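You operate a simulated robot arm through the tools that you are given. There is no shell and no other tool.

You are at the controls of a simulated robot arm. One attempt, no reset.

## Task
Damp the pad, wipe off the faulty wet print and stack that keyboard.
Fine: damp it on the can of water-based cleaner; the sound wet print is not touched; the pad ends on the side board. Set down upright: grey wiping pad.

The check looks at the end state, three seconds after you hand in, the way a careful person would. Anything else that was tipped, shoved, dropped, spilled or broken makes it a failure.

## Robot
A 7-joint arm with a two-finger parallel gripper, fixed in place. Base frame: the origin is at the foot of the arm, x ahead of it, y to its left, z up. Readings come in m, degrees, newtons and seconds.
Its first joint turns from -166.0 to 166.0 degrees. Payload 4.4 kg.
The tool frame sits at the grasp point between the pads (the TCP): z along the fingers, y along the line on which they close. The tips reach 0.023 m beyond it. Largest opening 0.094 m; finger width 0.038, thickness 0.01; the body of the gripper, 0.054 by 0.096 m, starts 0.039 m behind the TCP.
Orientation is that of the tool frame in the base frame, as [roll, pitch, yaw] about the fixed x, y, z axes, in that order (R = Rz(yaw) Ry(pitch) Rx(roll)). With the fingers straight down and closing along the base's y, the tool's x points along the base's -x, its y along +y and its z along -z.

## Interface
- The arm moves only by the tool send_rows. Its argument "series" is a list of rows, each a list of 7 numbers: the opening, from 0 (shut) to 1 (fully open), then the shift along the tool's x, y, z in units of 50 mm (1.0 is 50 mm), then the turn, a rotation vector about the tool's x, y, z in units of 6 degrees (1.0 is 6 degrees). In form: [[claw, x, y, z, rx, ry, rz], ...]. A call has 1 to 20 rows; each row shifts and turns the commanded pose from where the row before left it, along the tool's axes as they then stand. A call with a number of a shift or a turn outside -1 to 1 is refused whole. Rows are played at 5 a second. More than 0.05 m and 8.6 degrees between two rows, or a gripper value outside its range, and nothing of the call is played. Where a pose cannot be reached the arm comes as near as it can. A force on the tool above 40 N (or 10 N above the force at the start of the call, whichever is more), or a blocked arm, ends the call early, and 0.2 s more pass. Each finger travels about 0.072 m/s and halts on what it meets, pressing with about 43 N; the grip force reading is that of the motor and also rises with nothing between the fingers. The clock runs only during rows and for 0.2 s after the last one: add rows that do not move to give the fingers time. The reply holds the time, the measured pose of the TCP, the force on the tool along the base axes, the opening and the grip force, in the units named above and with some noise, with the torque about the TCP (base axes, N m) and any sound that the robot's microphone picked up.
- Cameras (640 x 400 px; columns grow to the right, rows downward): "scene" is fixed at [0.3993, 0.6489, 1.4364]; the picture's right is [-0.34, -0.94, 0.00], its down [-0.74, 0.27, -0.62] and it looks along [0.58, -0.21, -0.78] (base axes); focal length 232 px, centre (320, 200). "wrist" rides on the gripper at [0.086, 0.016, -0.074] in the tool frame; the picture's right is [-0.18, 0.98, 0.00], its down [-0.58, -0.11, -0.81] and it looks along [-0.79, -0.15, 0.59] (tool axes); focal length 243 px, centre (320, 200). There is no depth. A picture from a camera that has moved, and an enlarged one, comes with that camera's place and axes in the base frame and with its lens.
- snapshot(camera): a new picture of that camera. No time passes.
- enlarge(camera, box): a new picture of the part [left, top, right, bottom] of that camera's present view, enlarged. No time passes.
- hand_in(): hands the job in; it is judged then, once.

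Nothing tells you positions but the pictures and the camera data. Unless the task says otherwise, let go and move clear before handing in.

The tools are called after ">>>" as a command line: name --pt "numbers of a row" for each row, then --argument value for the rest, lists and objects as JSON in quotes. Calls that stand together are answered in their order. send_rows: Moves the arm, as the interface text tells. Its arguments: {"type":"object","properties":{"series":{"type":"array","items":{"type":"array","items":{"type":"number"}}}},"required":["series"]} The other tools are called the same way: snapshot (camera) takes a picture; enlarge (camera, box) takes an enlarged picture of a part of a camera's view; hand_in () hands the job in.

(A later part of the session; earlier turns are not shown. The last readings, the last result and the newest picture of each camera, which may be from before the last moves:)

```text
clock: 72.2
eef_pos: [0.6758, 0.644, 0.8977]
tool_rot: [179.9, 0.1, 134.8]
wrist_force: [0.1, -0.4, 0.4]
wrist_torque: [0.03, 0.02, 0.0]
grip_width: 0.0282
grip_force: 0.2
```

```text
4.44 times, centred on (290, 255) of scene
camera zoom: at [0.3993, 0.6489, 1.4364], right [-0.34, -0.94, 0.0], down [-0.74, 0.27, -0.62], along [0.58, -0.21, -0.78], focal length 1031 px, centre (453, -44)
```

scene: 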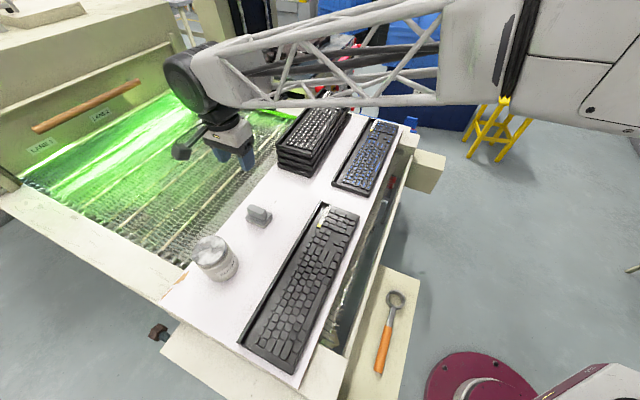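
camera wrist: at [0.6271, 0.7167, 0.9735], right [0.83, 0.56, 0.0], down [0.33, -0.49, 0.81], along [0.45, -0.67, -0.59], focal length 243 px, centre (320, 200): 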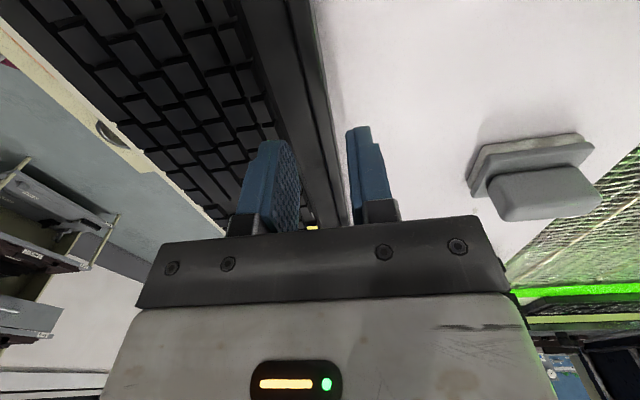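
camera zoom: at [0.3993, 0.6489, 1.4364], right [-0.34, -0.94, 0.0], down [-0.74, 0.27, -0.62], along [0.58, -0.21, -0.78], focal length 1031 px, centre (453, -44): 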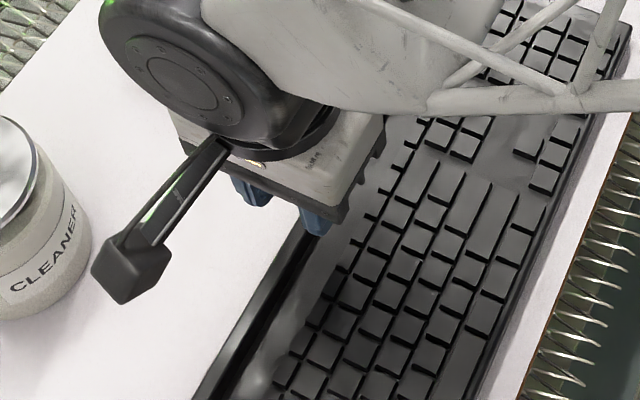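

The gripper is centred on the rib to within 1 mm. I'll descend carefully and watch the force.

>>> send_rows --pt "0.3 0 0 0.3 0 0 0" --pt "0.3 0 0 0.3 0 0 0" --pt "0.3 0 0 0.06 0 0 0" --pt "0.3 0 0 0 0 0 0"

>>> enlarge --camera "wrist" --box '[250, 60, 410, 220]'

```text
clock: 73.2
eef_pos: [0.6765, 0.6448, 0.8643]
tool_rot: [-180.0, 0.0, 134.8]
wrist_force: [-0.3, 0.8, -0.3]
wrist_torque: [0.01, -0.02, 0.01]
grip_width: 0.028
grip_force: 0.0
```

```text
2.50 times, centred on (330, 140) of wrist
camera zoom: at [0.6274, 0.7175, 0.9406], right [0.83, 0.56, 0.0], down [0.33, -0.49, 0.81], along [0.45, -0.67, -0.59], focal length 606 px, centre (295, 350)
```

zoom: 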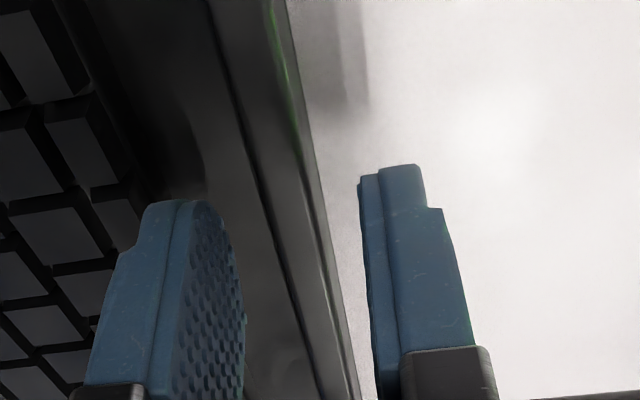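

>>> send_rows --pt "0.3 0 0 0.04 0 0 0" --pt "0.3 0 0 0.04 0 0 0" --pt "0.3 0 0 0.04 0 0 0" --pt "0.3 0 0 0 0 0 0"

>>> enlarge --camera "wrist" --box '[250, 60, 410, 220]'

```text
clock: 74.2
eef_pos: [0.6782, 0.6435, 0.8604]
tool_rot: [180.0, 0.0, 134.8]
wrist_force: [0.7, 0.4, 1.1]
wrist_torque: [-0.01, -0.01, -0.01]
grip_width: 0.0282
grip_force: 0.1
```

```text
2.50 times, centred on (330, 140) of wrist
camera zoom: at [0.6275, 0.7175, 0.9349], right [0.83, 0.56, 0.0], down [0.33, -0.49, 0.81], along [0.45, -0.67, -0.59], focal length 606 px, centre (295, 350)
```

zoom: 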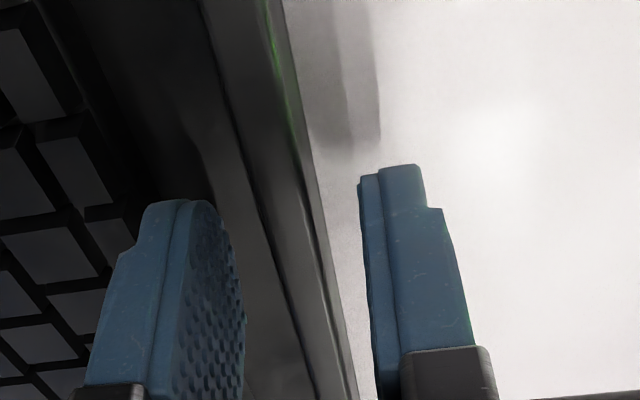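

>>> send_rows --pt "0.3 0 0 0.04 0 0 0" --pt "0.3 0 0 0.04 0 0 0" --pt "0.3 0 0 0 0 0 0"

```text
clock: 75.0
eef_pos: [0.6769, 0.6442, 0.8554]
tool_rot: [180.0, 0.0, 134.8]
wrist_force: [-0.4, -0.3, 0.3]
wrist_torque: [0.04, -0.02, -0.01]
grip_width: 0.0278
grip_force: 0.0
```

>>> send_rows --pt "0.3 0 0 0.04 0 0 0" --pt "0.3 0 0 0.04 0 0 0" --pt "0.3 0 0 0 0 0 0"

>>> enlarge --camera "wrist" --box '[250, 60, 410, 220]'

>>> enlarge --camera "scene" --box '[250, 230, 330, 290]'

```text
clock: 75.8
eef_pos: [0.6777, 0.6426, 0.8511]
tool_rot: [-180.0, 0.1, 134.9]
wrist_force: [-0.5, -0.1, -0.1]
wrist_torque: [0.05, 0.02, 0.01]
grip_width: 0.028
grip_force: 0.0
```

```text
2.50 times, centred on (330, 140) of wrist
camera zoom: at [0.6272, 0.7172, 0.9269], right [0.83, 0.56, 0.0], down [0.33, -0.49, 0.81], along [0.45, -0.67, -0.59], focal length 606 px, centre (295, 350)
```

zoom: 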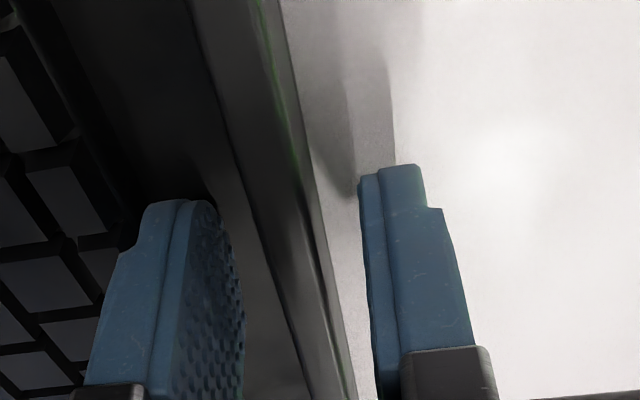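

```text
6.67 times, centred on (290, 260) of scene
camera zoom: at [0.3993, 0.6489, 1.4364], right [-0.34, -0.94, 0.0], down [-0.74, 0.27, -0.62], along [0.58, -0.21, -0.78], focal length 1547 px, centre (520, -200)
```

zoom: 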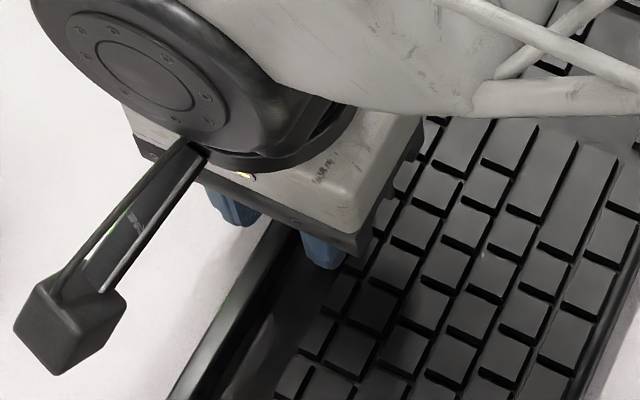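

>>> send_rows --pt "0.3 0 0 0.03 0 0 0" --pt "0.3 0 0 0.03 0 0 0" --pt "0.3 0 0 0 0 0 0"

```text
clock: 76.6
eef_pos: [0.6772, 0.6454, 0.8507]
tool_rot: [179.7, 0.0, 134.8]
wrist_force: [-5.8, 0.8, 32.0]
wrist_torque: [-0.42, 0.62, -0.14]
grip_width: 0.0296
grip_force: 2.0
```

The fingertip has touched the shelf. I'll back off 2.5 mm and close on the rib.

>>> send_rows --pt "0.3 0 0 -0.06 0 0 0" --pt "0.3 0 0 0 0 0 0" --pt "0.0 0 0 0 0 0 0" --pt "0.0 0 0 0 0 0 0" --pt "0.0 0 0 0 0 0 0" --pt "0.0 0 0 0 0 0 0"

>>> enlarge --camera "wrist" --box '[220, 60, 420, 220]'

>>> snapshot --camera "scene"

```text
clock: 78.0
eef_pos: [0.6779, 0.6429, 0.8504]
tool_rot: [-180.0, 0.1, 134.7]
wrist_force: [2.6, -3.3, 5.9]
wrist_torque: [-0.36, -0.39, 0.11]
grip_width: 0.0093
grip_force: 42.8
```

```text
2.50 times, centred on (320, 140) of wrist
camera zoom: at [0.6272, 0.7168, 0.9264], right [0.83, 0.56, 0.0], down [0.33, -0.49, 0.81], along [0.45, -0.67, -0.59], focal length 606 px, centre (320, 350)
```

zoom: 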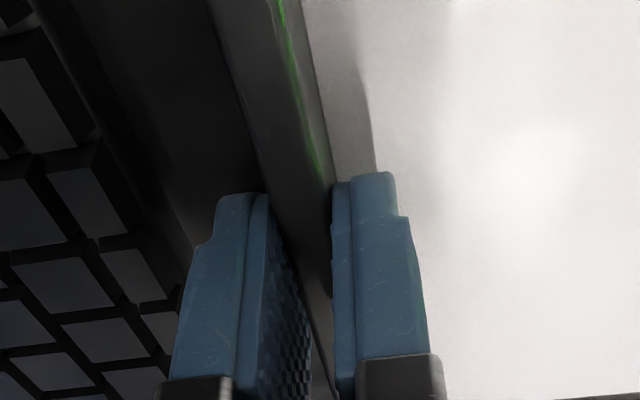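

```text
taken
```

scene: 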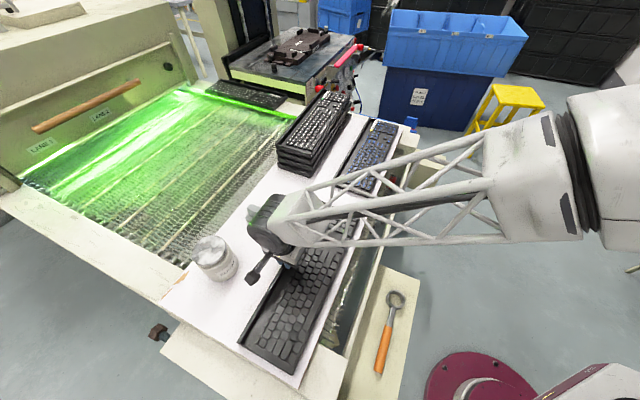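

The rib is gripped (9.3 mm). I'll lift 10 mm as a test to check the weight and sag.

>>> send_rows --pt "0 0 0 -0.1 0 0 0" --pt "0 0 0 -0.1 0 0 0" --pt "0 0 0 -0.1 0 0 0" --pt "0 0 0 0 0 0 0" --pt "0 0 0 0 0 0 0"

>>> snapshot --camera "wrist"

>>> enlarge --camera "scene" --box '[230, 190, 390, 390]'

```text
clock: 79.2
eef_pos: [0.6782, 0.6435, 0.8664]
tool_rot: [-180.0, 0.0, 134.8]
wrist_force: [-1.2, 0.3, -4.5]
wrist_torque: [0.2, -0.16, 0.01]
grip_width: 0.0099
grip_force: 42.7
```

```text
taken
camera wrist: at [0.6273, 0.7174, 0.9415], right [0.83, 0.56, 0.0], down [0.33, -0.49, 0.81], along [0.45, -0.67, -0.59], focal length 243 px, centre (320, 200)
```

wrist: 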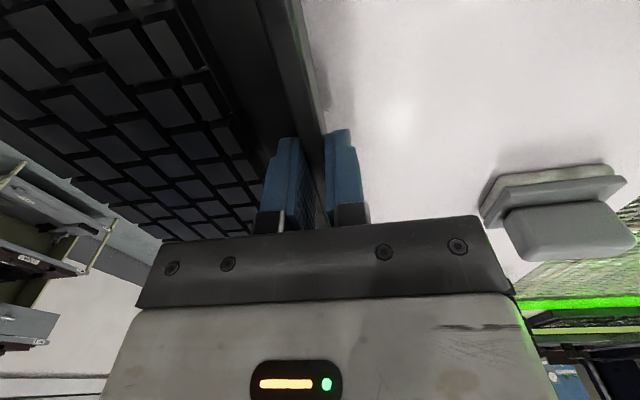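

```text
2.00 times, centred on (310, 290) of scene
camera zoom: at [0.3993, 0.6489, 1.4364], right [-0.34, -0.94, 0.0], down [-0.74, 0.27, -0.62], along [0.58, -0.21, -0.78], focal length 464 px, centre (340, 20)
```

zoom: 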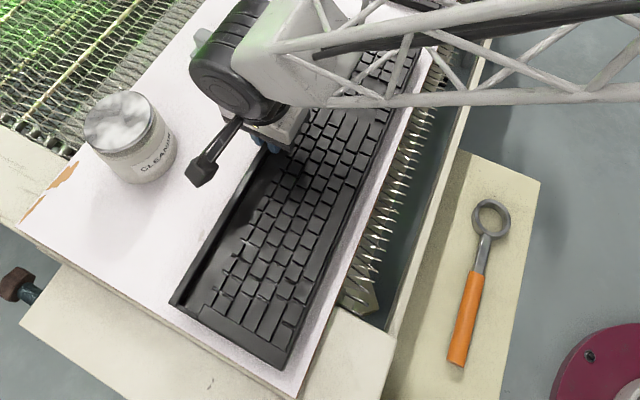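

It is fully lifted at about 4.5 N and the grip holds the moment. I'll lift further and check that it stays level.

>>> send_rows --pt "0 0 0 -0.3 0 0 0" --pt "0 0 0 -0.5 0 0 0" --pt "0 0 0 -0.5 0 0 0" --pt "0 0 0 -0.5 0 0 0" --pt "0 0 0 0 0 0 0" --pt "0 0 0 0 0 0 0"

>>> snapshot --camera "wrist"

>>> enlarge --camera "scene" --box '[230, 190, 390, 390]'

```text
clock: 80.6
eef_pos: [0.6784, 0.6442, 0.9571]
tool_rot: [180.0, 0.0, 134.7]
wrist_force: [0.4, 0.6, -5.1]
wrist_torque: [0.18, -0.17, -0.02]
grip_width: 0.0098
grip_force: 43.2
```

```text
taken
camera wrist: at [0.6276, 0.7169, 1.0317], right [0.83, 0.56, 0.0], down [0.33, -0.49, 0.81], along [0.45, -0.67, -0.59], focal length 243 px, centre (320, 200)
```

wrist: 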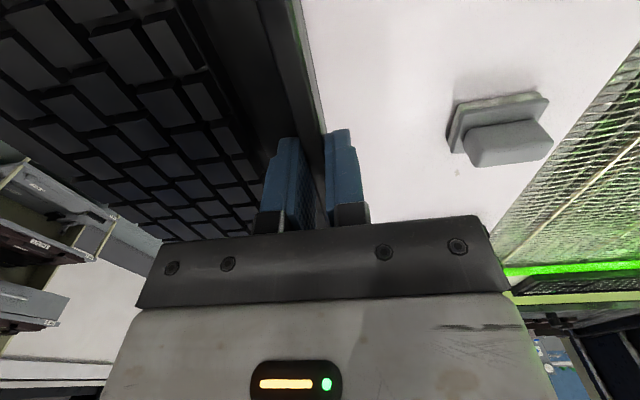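

```text
2.00 times, centred on (310, 290) of scene
camera zoom: at [0.3993, 0.6489, 1.4364], right [-0.34, -0.94, 0.0], down [-0.74, 0.27, -0.62], along [0.58, -0.21, -0.78], focal length 464 px, centre (340, 20)
```

zoom: 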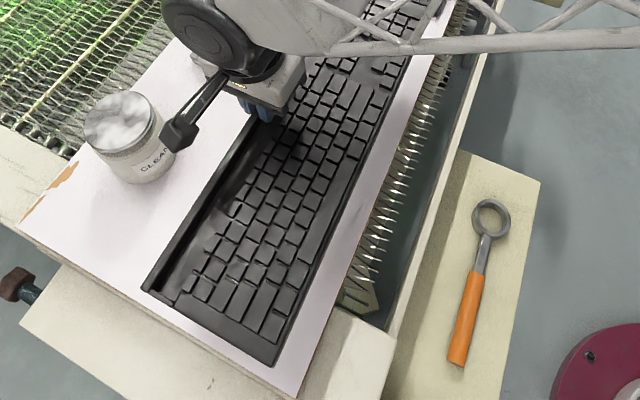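

The keyboard is held securely. I'll raise it so its underside clears the can and stack, then check it.

>>> send_rows --pt "0 0 0 -0.25 0 0 -0.1" --pt "0 0 0 -0.4 0 0 -0.13" --pt "0 0 0 -0.4 0 0 0" --pt "0 0 0 0 0 0 0"

>>> enlarge --camera "scene" --box '[180, 180, 390, 390]'

```text
clock: 81.6
eef_pos: [0.6784, 0.6437, 1.0087]
tool_rot: [180.0, 0.0, 136.2]
wrist_force: [0.0, -0.1, -4.8]
wrist_torque: [0.17, -0.17, -0.03]
grip_width: 0.0095
grip_force: 43.0
```

```text
1.90 times, centred on (285, 285) of scene
camera zoom: at [0.3993, 0.6489, 1.4364], right [-0.34, -0.94, 0.0], down [-0.74, 0.27, -0.62], along [0.58, -0.21, -0.78], focal length 442 px, centre (387, 38)
```

zoom: 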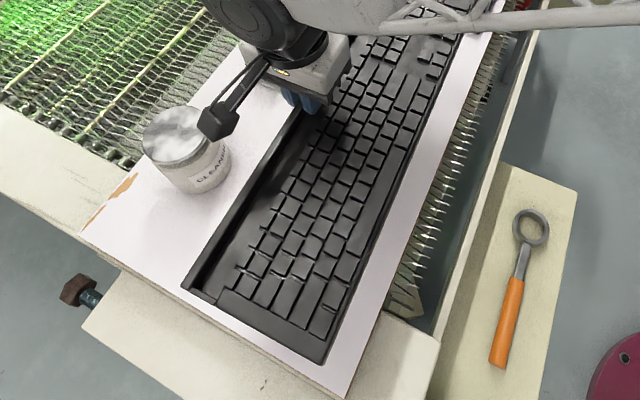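

Level and steady. I'll carry it across to above the stack.

>>> send_rows --pt "0 -0.25 0.11 0 0 0 0" --pt "0 -0.5 0.22 0 0 0 0" --pt "0 -0.555 0.242 0 0 0 0" --pt "0 -0.555 0.242 0 0 0 0" --pt "0 -0.555 0.242 0 0 0 0" --pt "0 -0.555 0.242 0 0 0 0" --pt "0 -0.555 0.242 0 0 0 0" --pt "0 -0.555 0.242 0 0 0 0" --pt "0 -0.555 0.242 0 0 0 0" --pt "0 -0.555 0.242 0 0 0 0" --pt "0 -0.555 0.242 0 0 0 0" --pt "0 -0.555 0.242 0 0 0 0" --pt "0 0 0 0 0 0 0"

>>> snapshot --camera "scene"

>>> snapshot --camera "wrist"

```text
clock: 84.4
eef_pos: [1.0018, 0.5252, 1.0084]
tool_rot: [180.0, 0.0, 136.2]
wrist_force: [-0.1, -0.1, -3.8]
wrist_torque: [0.16, -0.15, 0.0]
grip_width: 0.0094
grip_force: 43.8
```

```text
taken
```

scene: 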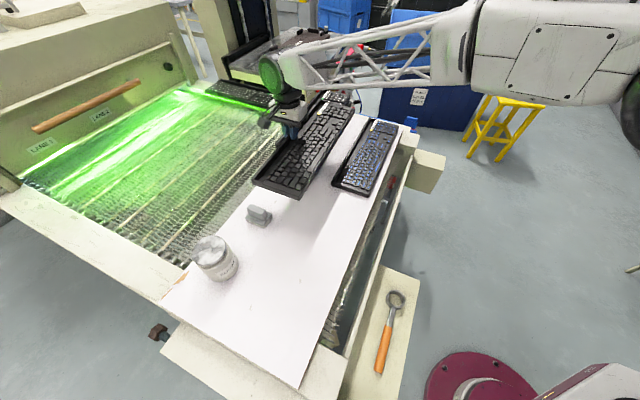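

```text
taken
camera wrist: at [0.9493, 0.5961, 1.0842], right [0.81, 0.58, 0.0], down [0.34, -0.48, 0.81], along [0.47, -0.66, -0.59], focal length 243 px, centre (320, 200)
```

wrist: 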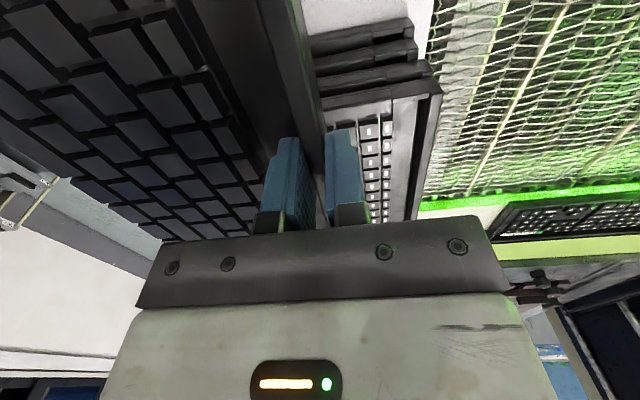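

The stack's near end is visible past the held keyboard, so I'll refine its position and orientation.

>>> enlarge --camera "wrist" --box '[290, 0, 450, 130]'

>>> enlarge --camera "wrist" --box '[330, 100, 450, 225]'

>>> enlarge --camera "scene" --box '[240, 70, 400, 210]'

```text
3.08 times, centred on (370, 65) of wrist
camera zoom: at [0.9493, 0.5961, 1.0842], right [0.81, 0.58, 0.0], down [0.34, -0.48, 0.81], along [0.47, -0.66, -0.59], focal length 746 px, centre (166, 615)
```

zoom: 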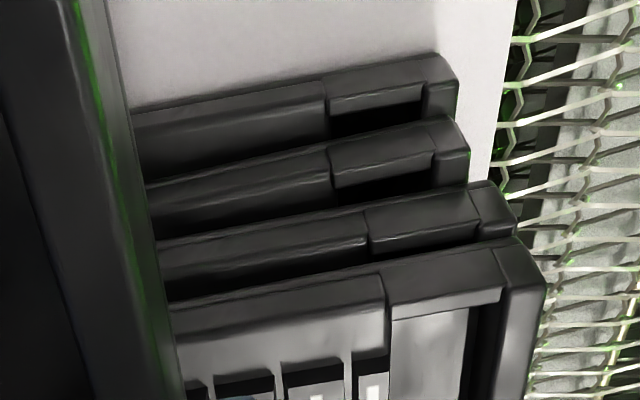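

```text
3.20 times, centred on (390, 162) of wrist
camera zoom: at [0.9493, 0.5961, 1.0842], right [0.81, 0.58, 0.0], down [0.34, -0.48, 0.81], along [0.47, -0.66, -0.59], focal length 776 px, centre (96, 320)
```

zoom: 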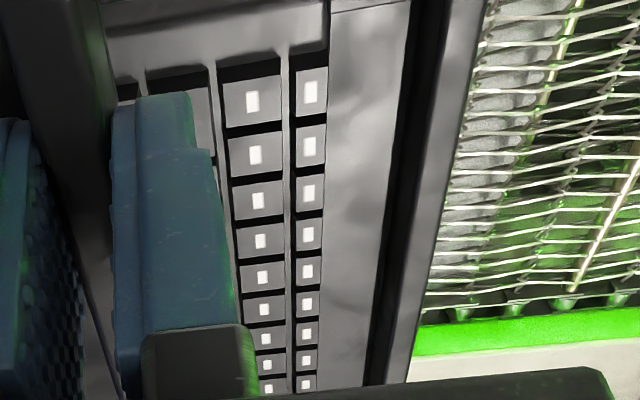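

```text
2.86 times, centred on (320, 140) of scene
camera zoom: at [0.3993, 0.6489, 1.4364], right [-0.34, -0.94, 0.0], down [-0.74, 0.27, -0.62], along [0.58, -0.21, -0.78], focal length 663 px, centre (320, 371)
```

zoom: 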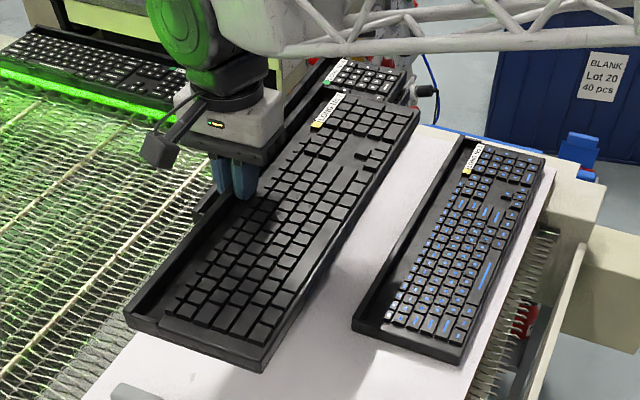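

The stack runs at about -43°, so I'll rotate 1.2° to match. Then I'll move most of the way over it and lower to just above.

>>> send_rows --pt "0 0 0 0 0 0 -0.2" --pt "0 -0.3 0.1 0 0 0 0" --pt "0 -0.452 0.159 0 0 0 0" --pt "0 -0.452 0.159 0 0 0 0" --pt "0 -0.452 0.159 0 0 0 0" --pt "0 -0.452 0.159 0 0 0 0" --pt "0 -0.452 0.159 0 0 0 0" --pt "0 -0.452 0.159 0 0 0 0" --pt "0 -0.452 0.159 0 0 0 0" --pt "0 -0.452 0.159 0 0 0 0" --pt "0 0 0 0.2 0 0 0" --pt "0 0 0 0.2 0 0 0" --pt "0 0 0 0 0 0 0"

>>> enlarge --camera "scene" --box '[240, 60, 400, 200]'

>>> snapshot --camera "wrist"

```text
clock: 87.2
eef_pos: [1.1913, 0.4429, 0.9889]
tool_rot: [180.0, 0.1, 137.4]
wrist_force: [0.5, 0.9, -5.3]
wrist_torque: [0.22, -0.17, -0.01]
grip_width: 0.0095
grip_force: 42.9
```

```text
2.86 times, centred on (320, 130) of scene
camera zoom: at [0.3993, 0.6489, 1.4364], right [-0.34, -0.94, 0.0], down [-0.74, 0.27, -0.62], along [0.58, -0.21, -0.78], focal length 663 px, centre (320, 400)
```

zoom: 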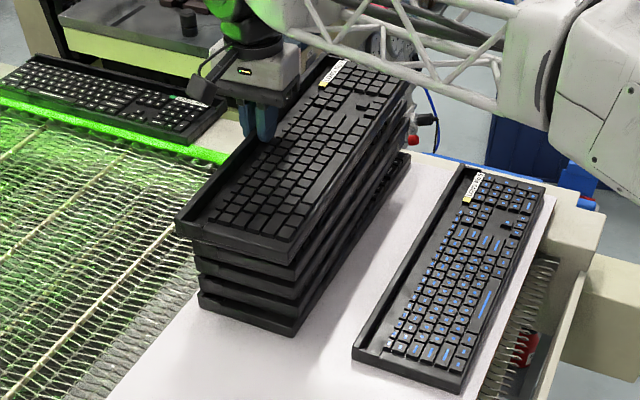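

```text
taken
camera wrist: at [1.1373, 0.514, 1.0645], right [0.8, 0.6, 0.0], down [0.35, -0.47, 0.81], along [0.48, -0.65, -0.59], focal length 243 px, centre (320, 200)
```

wrist: 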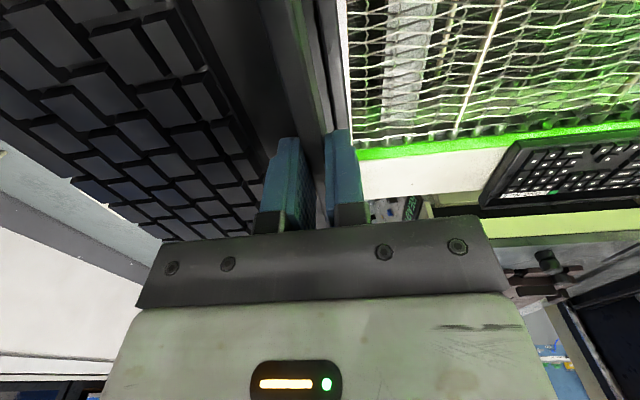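

>>> send_rows --pt "0 -0.31 0.12 0 0 0 0" --pt "0 -0.31 0.12 0 0 0 0" --pt "0 0 0 0 0 0 0"

>>> enlarge --camera "wrist" --box '[260, 0, 400, 140]'

>>> enlarge --camera "scene" --box '[270, 70, 370, 180]'

```text
clock: 88.0
eef_pos: [1.222, 0.4298, 0.9884]
tool_rot: [-180.0, 0.0, 137.5]
wrist_force: [-0.3, -0.1, -4.2]
wrist_torque: [0.17, -0.17, -0.03]
grip_width: 0.0097
grip_force: 43.0
```

```text
2.86 times, centred on (330, 70) of wrist
camera zoom: at [1.1686, 0.5016, 1.0643], right [0.8, 0.6, 0.0], down [0.35, -0.47, 0.81], along [0.48, -0.65, -0.59], focal length 693 px, centre (291, 571)
```

zoom: 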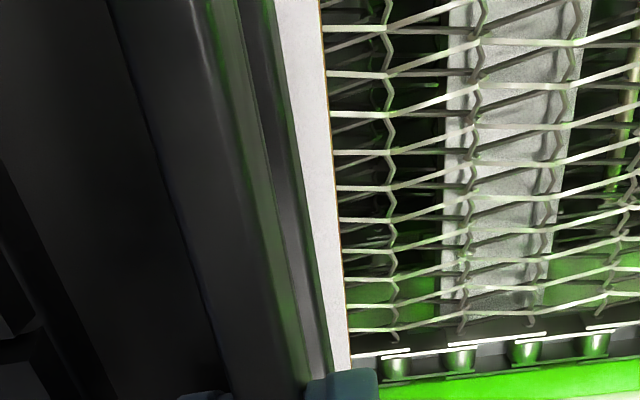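

```text
3.64 times, centred on (320, 125) of scene
camera zoom: at [0.3993, 0.6489, 1.4364], right [-0.34, -0.94, 0.0], down [-0.74, 0.27, -0.62], along [0.58, -0.21, -0.78], focal length 844 px, centre (320, 473)
```

zoom: 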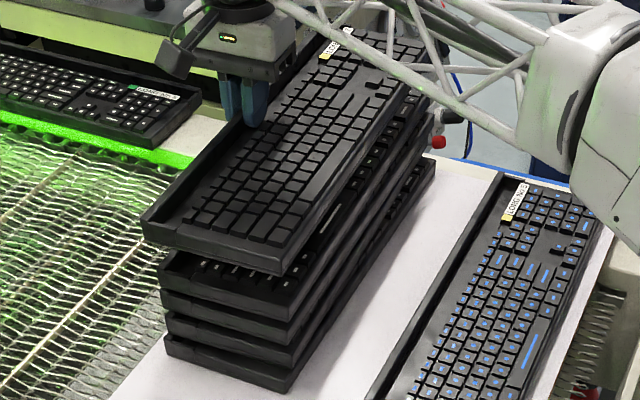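

The alignment looks good, so I'll lower gently and watch for contact.

>>> send_rows --pt "0 0 0 0.15 0 0 0" --pt "0 0 0 0.15 0 0 0" --pt "0 0 0 0.06 0 0 0" --pt "0 0 0 0.06 0 0 0" --pt "0 0 0 0 0 0 0"

>>> enlarge --camera "scene" --box '[270, 70, 370, 180]'

```text
clock: 89.2
eef_pos: [1.2227, 0.4317, 0.9682]
tool_rot: [180.0, 0.0, 137.3]
wrist_force: [-0.7, 0.0, -4.2]
wrist_torque: [0.21, -0.15, 0.03]
grip_width: 0.0096
grip_force: 42.8
```

```text
3.64 times, centred on (320, 125) of scene
camera zoom: at [0.3993, 0.6489, 1.4364], right [-0.34, -0.94, 0.0], down [-0.74, 0.27, -0.62], along [0.58, -0.21, -0.78], focal length 844 px, centre (320, 473)
```

zoom: 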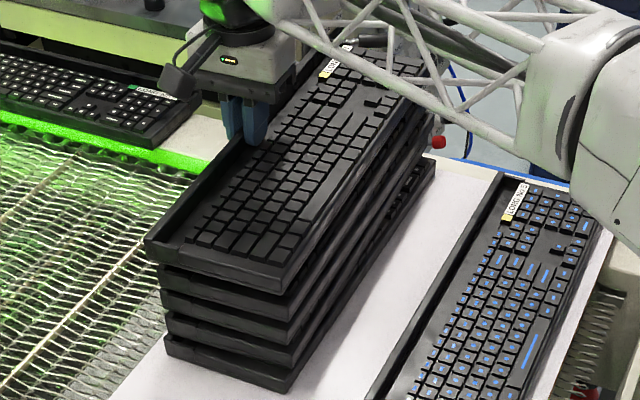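

It is slightly short along the length, so I'll shift about 10 mm outward and keep lowering.

>>> send_rows --pt "0 -0.1 -0.02 0 0 0 0" --pt "0 -0.1 -0.02 0 0 0 0" --pt "0 0 0 0.05 0 0 0" --pt "0 0 0 0.05 0 0 0" --pt "0 0 0 0 0 0 0"

>>> enlarge --camera "scene" --box '[270, 70, 370, 180]'

```text
clock: 90.4
eef_pos: [1.2279, 0.4234, 0.9626]
tool_rot: [179.9, 0.1, 137.5]
wrist_force: [0.7, 0.1, -4.7]
wrist_torque: [0.2, -0.13, 0.02]
grip_width: 0.0099
grip_force: 42.9
```

```text
3.64 times, centred on (320, 125) of scene
camera zoom: at [0.3993, 0.6489, 1.4364], right [-0.34, -0.94, 0.0], down [-0.74, 0.27, -0.62], along [0.58, -0.21, -0.78], focal length 844 px, centre (320, 473)
```

zoom: 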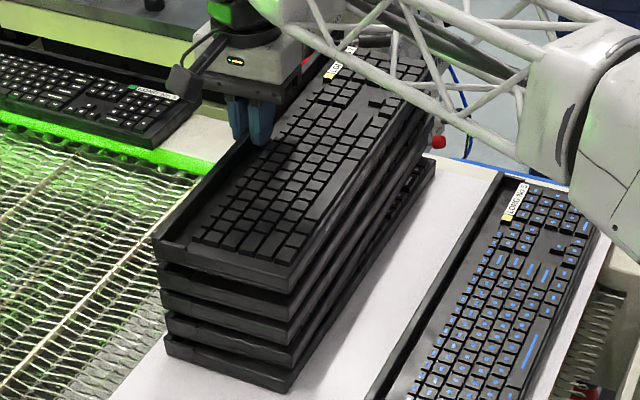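

Now it lines up with the layers below. I'll lower in small steps until contact.

>>> send_rows --pt "0 0 0 0.04 0 0 0" --pt "0 0 0 0.04 0 0 0" --pt "0 0 0 0 0 0 0"

```text
clock: 91.2
eef_pos: [1.2268, 0.4238, 0.958]
tool_rot: [180.0, 0.1, 137.4]
wrist_force: [0.4, -0.3, -4.5]
wrist_torque: [0.18, -0.18, -0.01]
grip_width: 0.0097
grip_force: 43.0
```

>>> send_rows --pt "0 0 0 0.04 0 0 0" --pt "0 0 0 0.03 0 0 0" --pt "0 0 0 0 0 0 0"

>>> enlarge --camera "scene" --box '[270, 100, 350, 180]'

```text
clock: 92.0
eef_pos: [1.2284, 0.4229, 0.9567]
tool_rot: [-180.0, 0.0, 137.3]
wrist_force: [-0.4, -0.6, -3.9]
wrist_torque: [0.19, -0.18, 0.0]
grip_width: 0.0094
grip_force: 42.9
```

```text
5.00 times, centred on (310, 140) of scene
camera zoom: at [0.3993, 0.6489, 1.4364], right [-0.34, -0.94, 0.0], down [-0.74, 0.27, -0.62], along [0.58, -0.21, -0.78], focal length 1160 px, centre (370, 500)
```

zoom: 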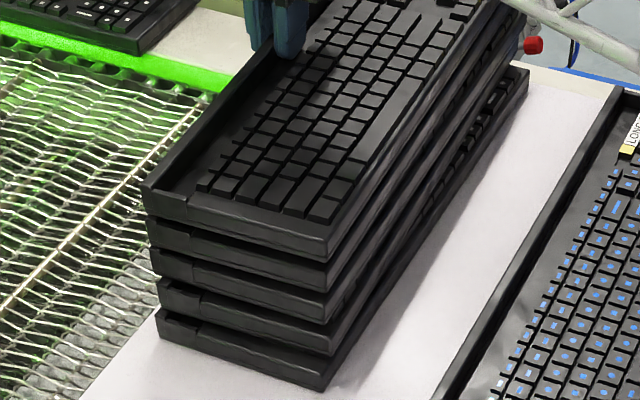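

>>> send_rows --pt "0 0 0 0.03 0 0 0" --pt "0 0 0 0.03 0 0 0" --pt "0 0 0 0 0 0 0"

```text
clock: 92.8
eef_pos: [1.2274, 0.4225, 0.9519]
tool_rot: [-179.9, 0.1, 137.4]
wrist_force: [0.0, -0.8, -4.5]
wrist_torque: [0.19, -0.13, -0.01]
grip_width: 0.0095
grip_force: 42.8
```

>>> send_rows --pt "0 0 0 0.03 0 0 0" --pt "0 0 0 0.03 0 0 0" --pt "0 0 0 0 0 0 0"

>>> enlarge --camera "scene" --box '[270, 100, 350, 180]'

```text
clock: 93.6
eef_pos: [1.2286, 0.4237, 0.9517]
tool_rot: [179.9, 0.0, 137.4]
wrist_force: [2.4, 0.0, 8.1]
wrist_torque: [0.53, 0.67, 0.03]
grip_width: 0.0097
grip_force: 43.1
```

```text
5.00 times, centred on (310, 140) of scene
camera zoom: at [0.3993, 0.6489, 1.4364], right [-0.34, -0.94, 0.0], down [-0.74, 0.27, -0.62], along [0.58, -0.21, -0.78], focal length 1160 px, centre (370, 500)
```

zoom: 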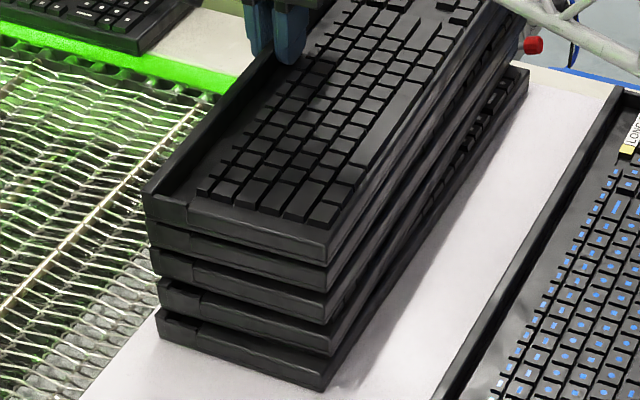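

Contact: the keyboard is seated on the stack. I'll ease the pressure, release with a small opening and rise straight up.

>>> send_rows --pt "0 0 0 -0.015 0 0 0" --pt "0.25 0 0 0 0 0 0" --pt "0.25 0 0 0 0 0 0" --pt "0.25 0 0 0 0 0 0" --pt "0.25 0 0 -0.1 0 0 0" --pt "0.25 0 0 -0.2 0 0 0" --pt "0.25 0 0 -0.3 0 0 0" --pt "0.25 0.0 0 -0.5 0 0 0" --pt "0.25 0 0 0 0 0 0"

>>> enlarge --camera "scene" --box '[260, 70, 380, 180]'

>>> snapshot --camera "wrist"

```text
clock: 95.6
eef_pos: [1.2274, 0.4225, 1.0051]
tool_rot: [180.0, -0.1, 137.4]
wrist_force: [0.8, -0.4, 0.2]
wrist_torque: [0.01, -0.01, 0.03]
grip_width: 0.0234
grip_force: 0.1
```

```text
3.64 times, centred on (320, 125) of scene
camera zoom: at [0.3993, 0.6489, 1.4364], right [-0.34, -0.94, 0.0], down [-0.74, 0.27, -0.62], along [0.58, -0.21, -0.78], focal length 844 px, centre (320, 473)
```

zoom: 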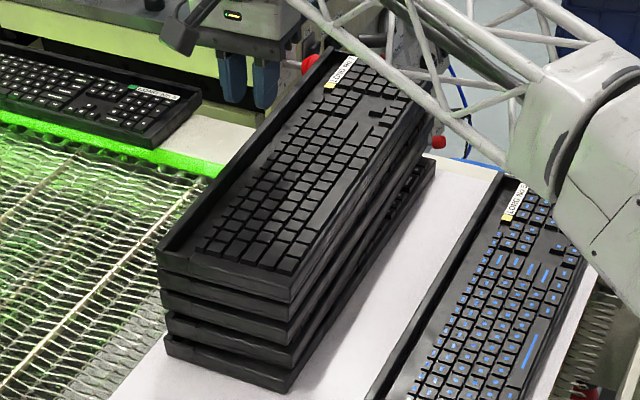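

```text
taken
camera wrist: at [1.174, 0.4937, 1.0813], right [0.8, 0.6, 0.0], down [0.35, -0.47, 0.81], along [0.48, -0.65, -0.59], focal length 243 px, centre (320, 200)
```

wrist: 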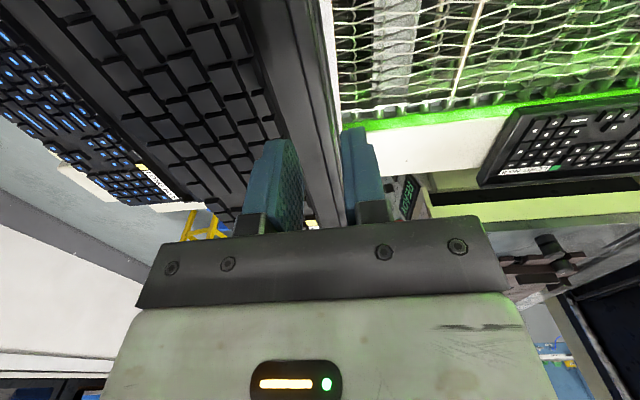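

The keyboard is neatly on the stack. I'll retreat inward and upward, then inspect everything.

>>> send_rows --pt "0.25 0.2 -0.4 -0.2 0 0 0" --pt "0.25 0.4 -0.75 -0.4 0 0 0" --pt "0.25 0.4 -0.75 -0.4 0 0 0" --pt "0.25 0.4 -0.75 -0.4 0 0 0" --pt "0.25 0.4 -0.75 -0.4 0 0 0" --pt "0.25 0.4 -0.75 -0.4 0 0 0" --pt "0.25 0.4 -0.75 -0.4 0 0 0" --pt "0.25 0.4 -0.75 -0.3 0 0 0" --pt "0.25 0.4 -0.75 0 0 0 0" --pt "0.25 0.4 -0.75 0 0 0 0" --pt "0.25 0.4 -0.75 0 0 0 0" --pt "0.25 0.4 -0.75 0 0 0 0" --pt "0.25 0.4 -0.75 0 0 0 0" --pt "0.25 0.4 -0.75 0 0 0 0" --pt "0.25 0 0 0 0 0 0"

>>> snapshot --camera "scene"

>>> enlarge --camera "scene" --box '[260, 70, 400, 200]'

>>> enlarge --camera "scene" --box '[160, 170, 320, 300]'

>>> enlarge --camera "scene" --box '[330, 110, 410, 200]'

```text
clock: 97.9
eef_pos: [1.1961, 0.4107, 0.9609]
tool_rot: [-179.6, -0.3, 137.5]
wrist_force: [-0.8, -0.2, -2.2]
wrist_torque: [0.0, 0.02, 0.01]
grip_width: 0.0236
grip_force: 0.1
out of reach, approached as far as the arm can: row 2, 3, 4, 5, 6, 7, 8, 9
stopped in row 11: the force on the tool passed its limit at 189 N (the readings are from after the stop); the commanded pose is now the measured one
```

```text
taken
```

scene: 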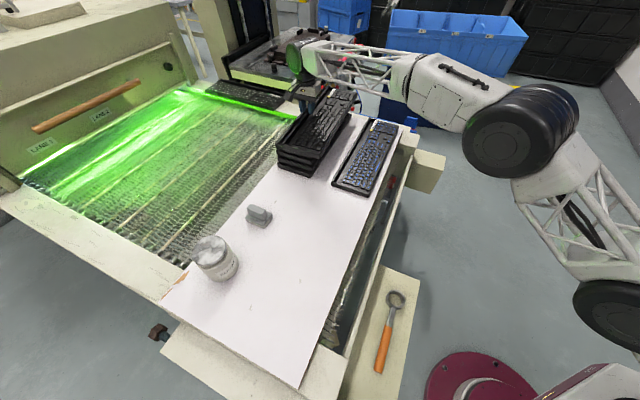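

```text
3.08 times, centred on (330, 135) of scene
camera zoom: at [0.3993, 0.6489, 1.4364], right [-0.34, -0.94, 0.0], down [-0.74, 0.27, -0.62], along [0.58, -0.21, -0.78], focal length 714 px, centre (289, 400)
```

zoom: 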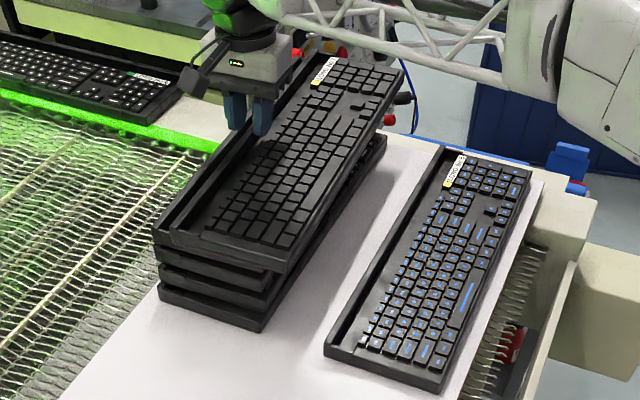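

```text
3.08 times, centred on (240, 235) of scene
camera zoom: at [0.3993, 0.6489, 1.4364], right [-0.34, -0.94, 0.0], down [-0.74, 0.27, -0.62], along [0.58, -0.21, -0.78], focal length 714 px, centre (566, 92)
```

zoom: 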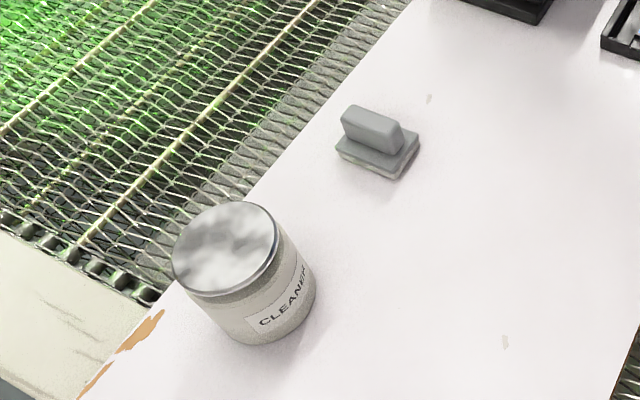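

```text
4.44 times, centred on (370, 155) of scene
camera zoom: at [0.3993, 0.6489, 1.4364], right [-0.34, -0.94, 0.0], down [-0.74, 0.27, -0.62], along [0.58, -0.21, -0.78], focal length 1031 px, centre (98, 400)
```

zoom: 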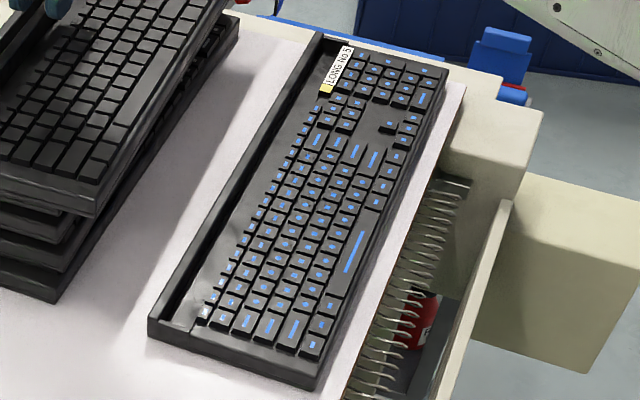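

The retreat went wrong: near its reach limit the arm dipped and the fingers pressed on the top keyboard. I'll look carefully before moving again.

>>> enlarge --camera "scene" --box '[265, 80, 355, 180]'

>>> snapshot --camera "wrist"

>>> enlarge --camera "wrist" --box '[220, 60, 420, 240]'

```text
4.00 times, centred on (310, 130) of scene
camera zoom: at [0.3993, 0.6489, 1.4364], right [-0.34, -0.94, 0.0], down [-0.74, 0.27, -0.62], along [0.58, -0.21, -0.78], focal length 928 px, centre (360, 480)
```

zoom: 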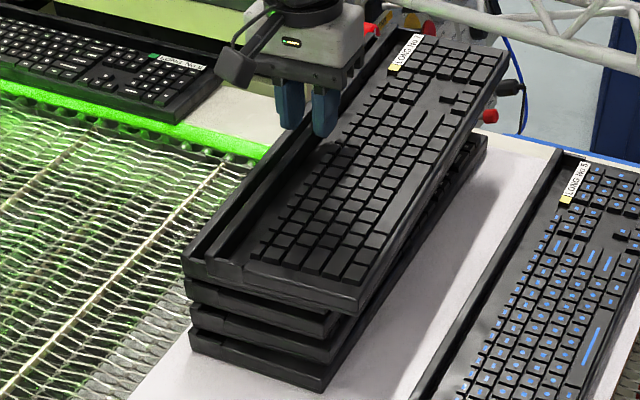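

```text
taken
camera wrist: at [1.1432, 0.4813, 1.0374], right [0.8, 0.6, -0.01], down [0.36, -0.47, 0.81], along [0.48, -0.65, -0.59], focal length 243 px, centre (320, 200)
```

wrist: 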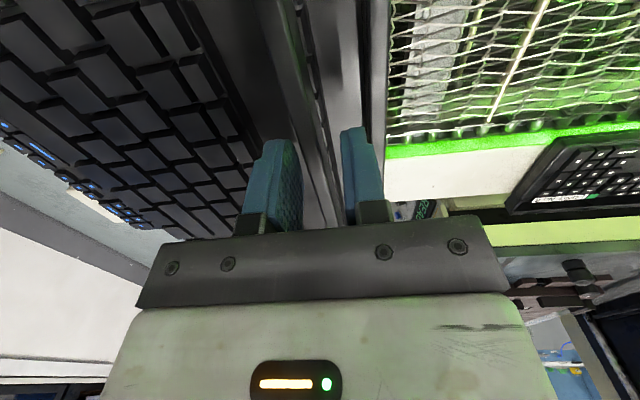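

```text
2.22 times, centred on (320, 150) of wrist
camera zoom: at [1.1432, 0.4813, 1.0374], right [0.8, 0.6, -0.01], down [0.36, -0.47, 0.81], along [0.48, -0.65, -0.59], focal length 539 px, centre (320, 311)
```

zoom: 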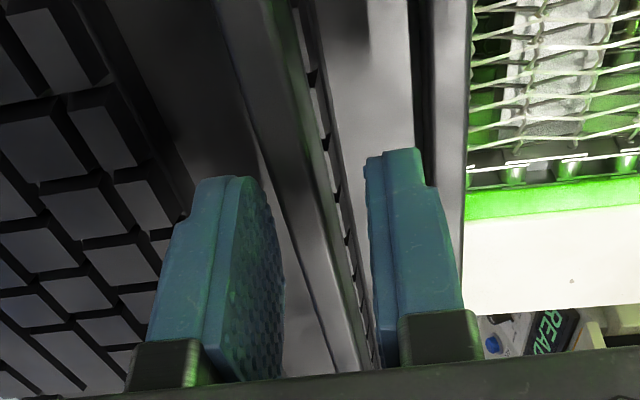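

The fingers dragged No 7 about 3 cm toward the front but are still straddling its rib, and the other layers look in place. I'll re-centre on the rib in small, checked steps, re-grip and re-place it.

>>> send_rows --pt "0.25 0 0.06 0 0 0 0" --pt "0.25 0 0.06 0 0 0 0" --pt "0.25 0 0 0 0 0 0"

>>> enlarge --camera "wrist" --box '[220, 60, 420, 240]'

>>> enlarge --camera "scene" --box '[265, 80, 355, 180]'

```text
clock: 98.7
eef_pos: [1.1995, 0.4141, 0.9667]
tool_rot: [-179.8, -0.1, 137.4]
wrist_force: [-1.4, -1.3, -0.9]
wrist_torque: [0.01, 0.04, -0.04]
grip_width: 0.0239
grip_force: 1.1
```

```text
2.22 times, centred on (320, 150) of wrist
camera zoom: at [1.1466, 0.4858, 1.0423], right [0.8, 0.6, 0.0], down [0.36, -0.47, 0.81], along [0.48, -0.65, -0.59], focal length 539 px, centre (320, 311)
```

zoom: 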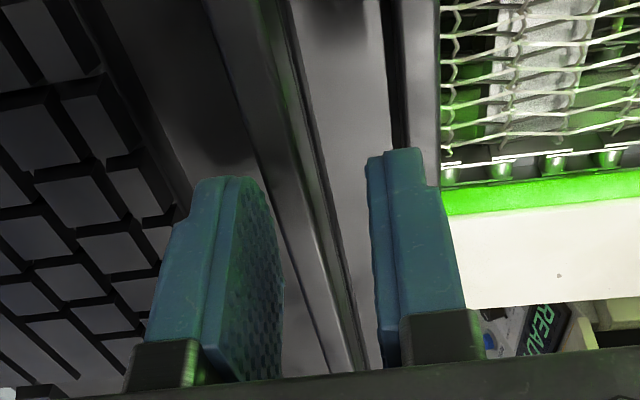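

```text
4.00 times, centred on (310, 130) of scene
camera zoom: at [0.3993, 0.6489, 1.4364], right [-0.34, -0.94, 0.0], down [-0.74, 0.27, -0.62], along [0.58, -0.21, -0.78], focal length 928 px, centre (360, 480)
```

zoom: 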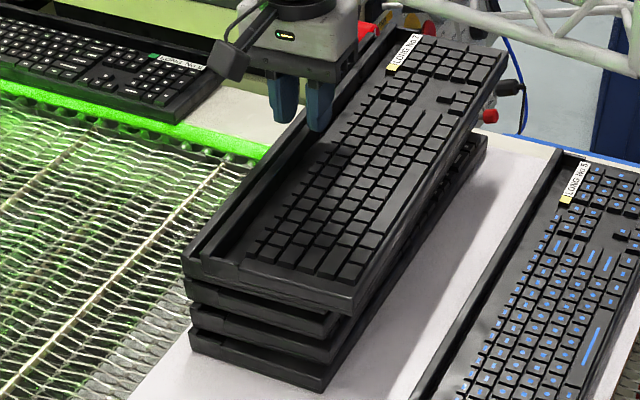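

No 4 below hasn't moved, and No 7 is about 33 mm short of it. I'll centre on the rib, lower and re-grip.

>>> send_rows --pt "0.28 0 -0.07 0 0 0 0" --pt "0.28 0 -0.07 0 0 0 0" --pt "0.28 0 0 0 0 0 0"

>>> enlarge --camera "wrist" --box '[220, 60, 420, 240]'

```text
clock: 99.5
eef_pos: [1.1956, 0.41, 0.9667]
tool_rot: [-179.9, 0.1, 137.3]
wrist_force: [-0.2, 0.2, 0.5]
wrist_torque: [0.01, -0.01, -0.02]
grip_width: 0.0264
grip_force: 0.0
```

```text
2.22 times, centred on (320, 150) of wrist
camera zoom: at [1.1421, 0.4805, 1.0424], right [0.8, 0.6, 0.0], down [0.36, -0.47, 0.81], along [0.48, -0.65, -0.59], focal length 539 px, centre (320, 311)
```

zoom: 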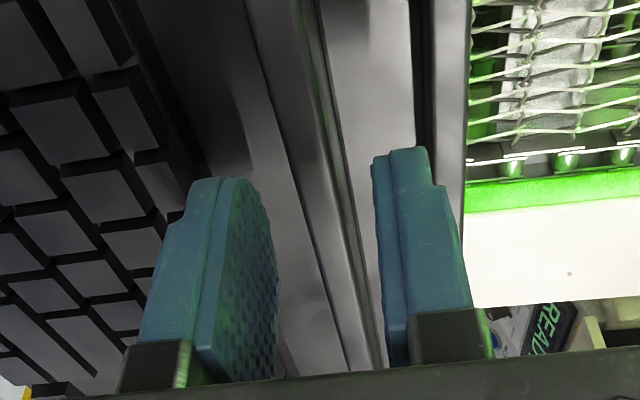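

Centred now. Lowering onto the rib.

>>> send_rows --pt "0.28 0 0 0.08 0 0 0" --pt "0.28 0 0 0.08 0 0 0" --pt "0.28 0 0 0.08 0 0 0" --pt "0.28 0 0 0 0 0 0"

>>> enlarge --camera "wrist" --box '[220, 60, 420, 240]'

```text
clock: 100.5
eef_pos: [1.1957, 0.409, 0.9547]
tool_rot: [-179.9, 0.0, 137.4]
wrist_force: [1.4, -0.7, -0.1]
wrist_torque: [-0.02, 0.01, -0.01]
grip_width: 0.0262
grip_force: 0.1
```

```text
2.22 times, centred on (320, 150) of wrist
camera zoom: at [1.1425, 0.4802, 1.0305], right [0.8, 0.6, 0.0], down [0.36, -0.47, 0.81], along [0.48, -0.65, -0.59], focal length 539 px, centre (320, 311)
```

zoom: 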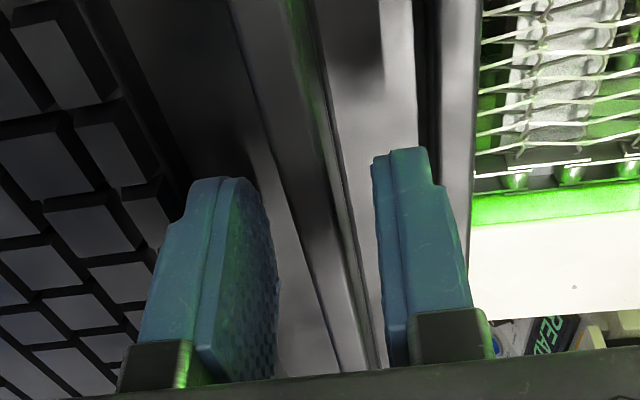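

>>> send_rows --pt "0.28 0 0 0.03 0 0 0" --pt "0.28 0 0 0 0 0 0" --pt "0 0 0 0 0 0 0" --pt "0 0 0 0 0 0 0" --pt "0 0 0 0 0 0 0" --pt "0 0 0 0 0 0 0"

>>> enlarge --camera "scene" --box '[265, 80, 355, 180]'

```text
clock: 101.9
eef_pos: [1.1952, 0.4098, 0.952]
tool_rot: [-179.9, -0.2, 137.5]
wrist_force: [0.1, 0.6, -0.4]
wrist_torque: [0.06, -0.1, -0.02]
grip_width: 0.0098
grip_force: 43.1
```

```text
4.00 times, centred on (310, 130) of scene
camera zoom: at [0.3993, 0.6489, 1.4364], right [-0.34, -0.94, 0.0], down [-0.74, 0.27, -0.62], along [0.58, -0.21, -0.78], focal length 928 px, centre (360, 480)
```

zoom: 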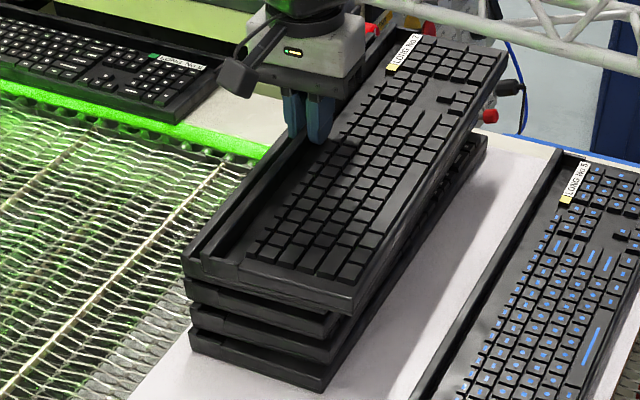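

Re-gripped. I'll lift 12 mm and verify.

>>> send_rows --pt "0 0 0 -0.08 0 0 0" --pt "0 0 0 -0.08 0 0 0" --pt "0 0 0 -0.08 0 0 0" --pt "0 0 0 0 0 0 0"

>>> enlarge --camera "scene" --box '[265, 80, 355, 180]'

>>> snapshot --camera "wrist"

```text
clock: 102.9
eef_pos: [1.196, 0.4096, 0.9654]
tool_rot: [-179.9, 0.0, 137.4]
wrist_force: [-0.1, 0.7, -4.9]
wrist_torque: [0.19, -0.14, 0.02]
grip_width: 0.0096
grip_force: 43.1
```

```text
4.00 times, centred on (310, 130) of scene
camera zoom: at [0.3993, 0.6489, 1.4364], right [-0.34, -0.94, 0.0], down [-0.74, 0.27, -0.62], along [0.58, -0.21, -0.78], focal length 928 px, centre (360, 480)
```

zoom: 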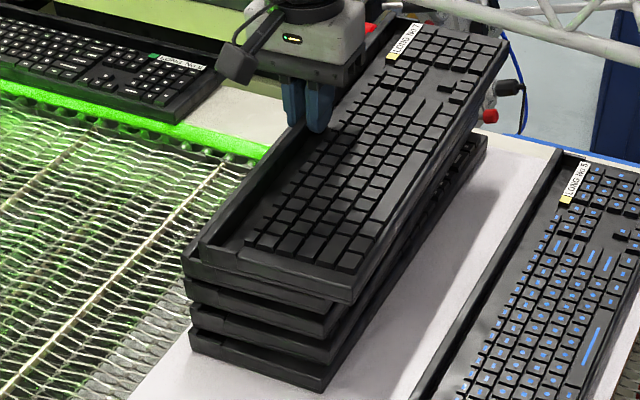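

```text
taken
camera wrist: at [1.1424, 0.4805, 1.0406], right [0.8, 0.6, 0.0], down [0.36, -0.47, 0.81], along [0.48, -0.65, -0.59], focal length 243 px, centre (320, 200)
```

wrist: 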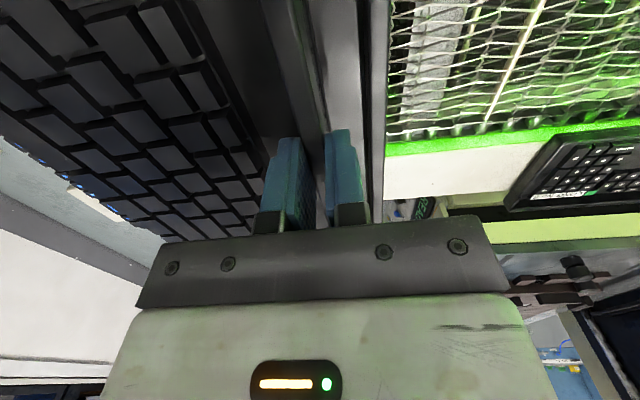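

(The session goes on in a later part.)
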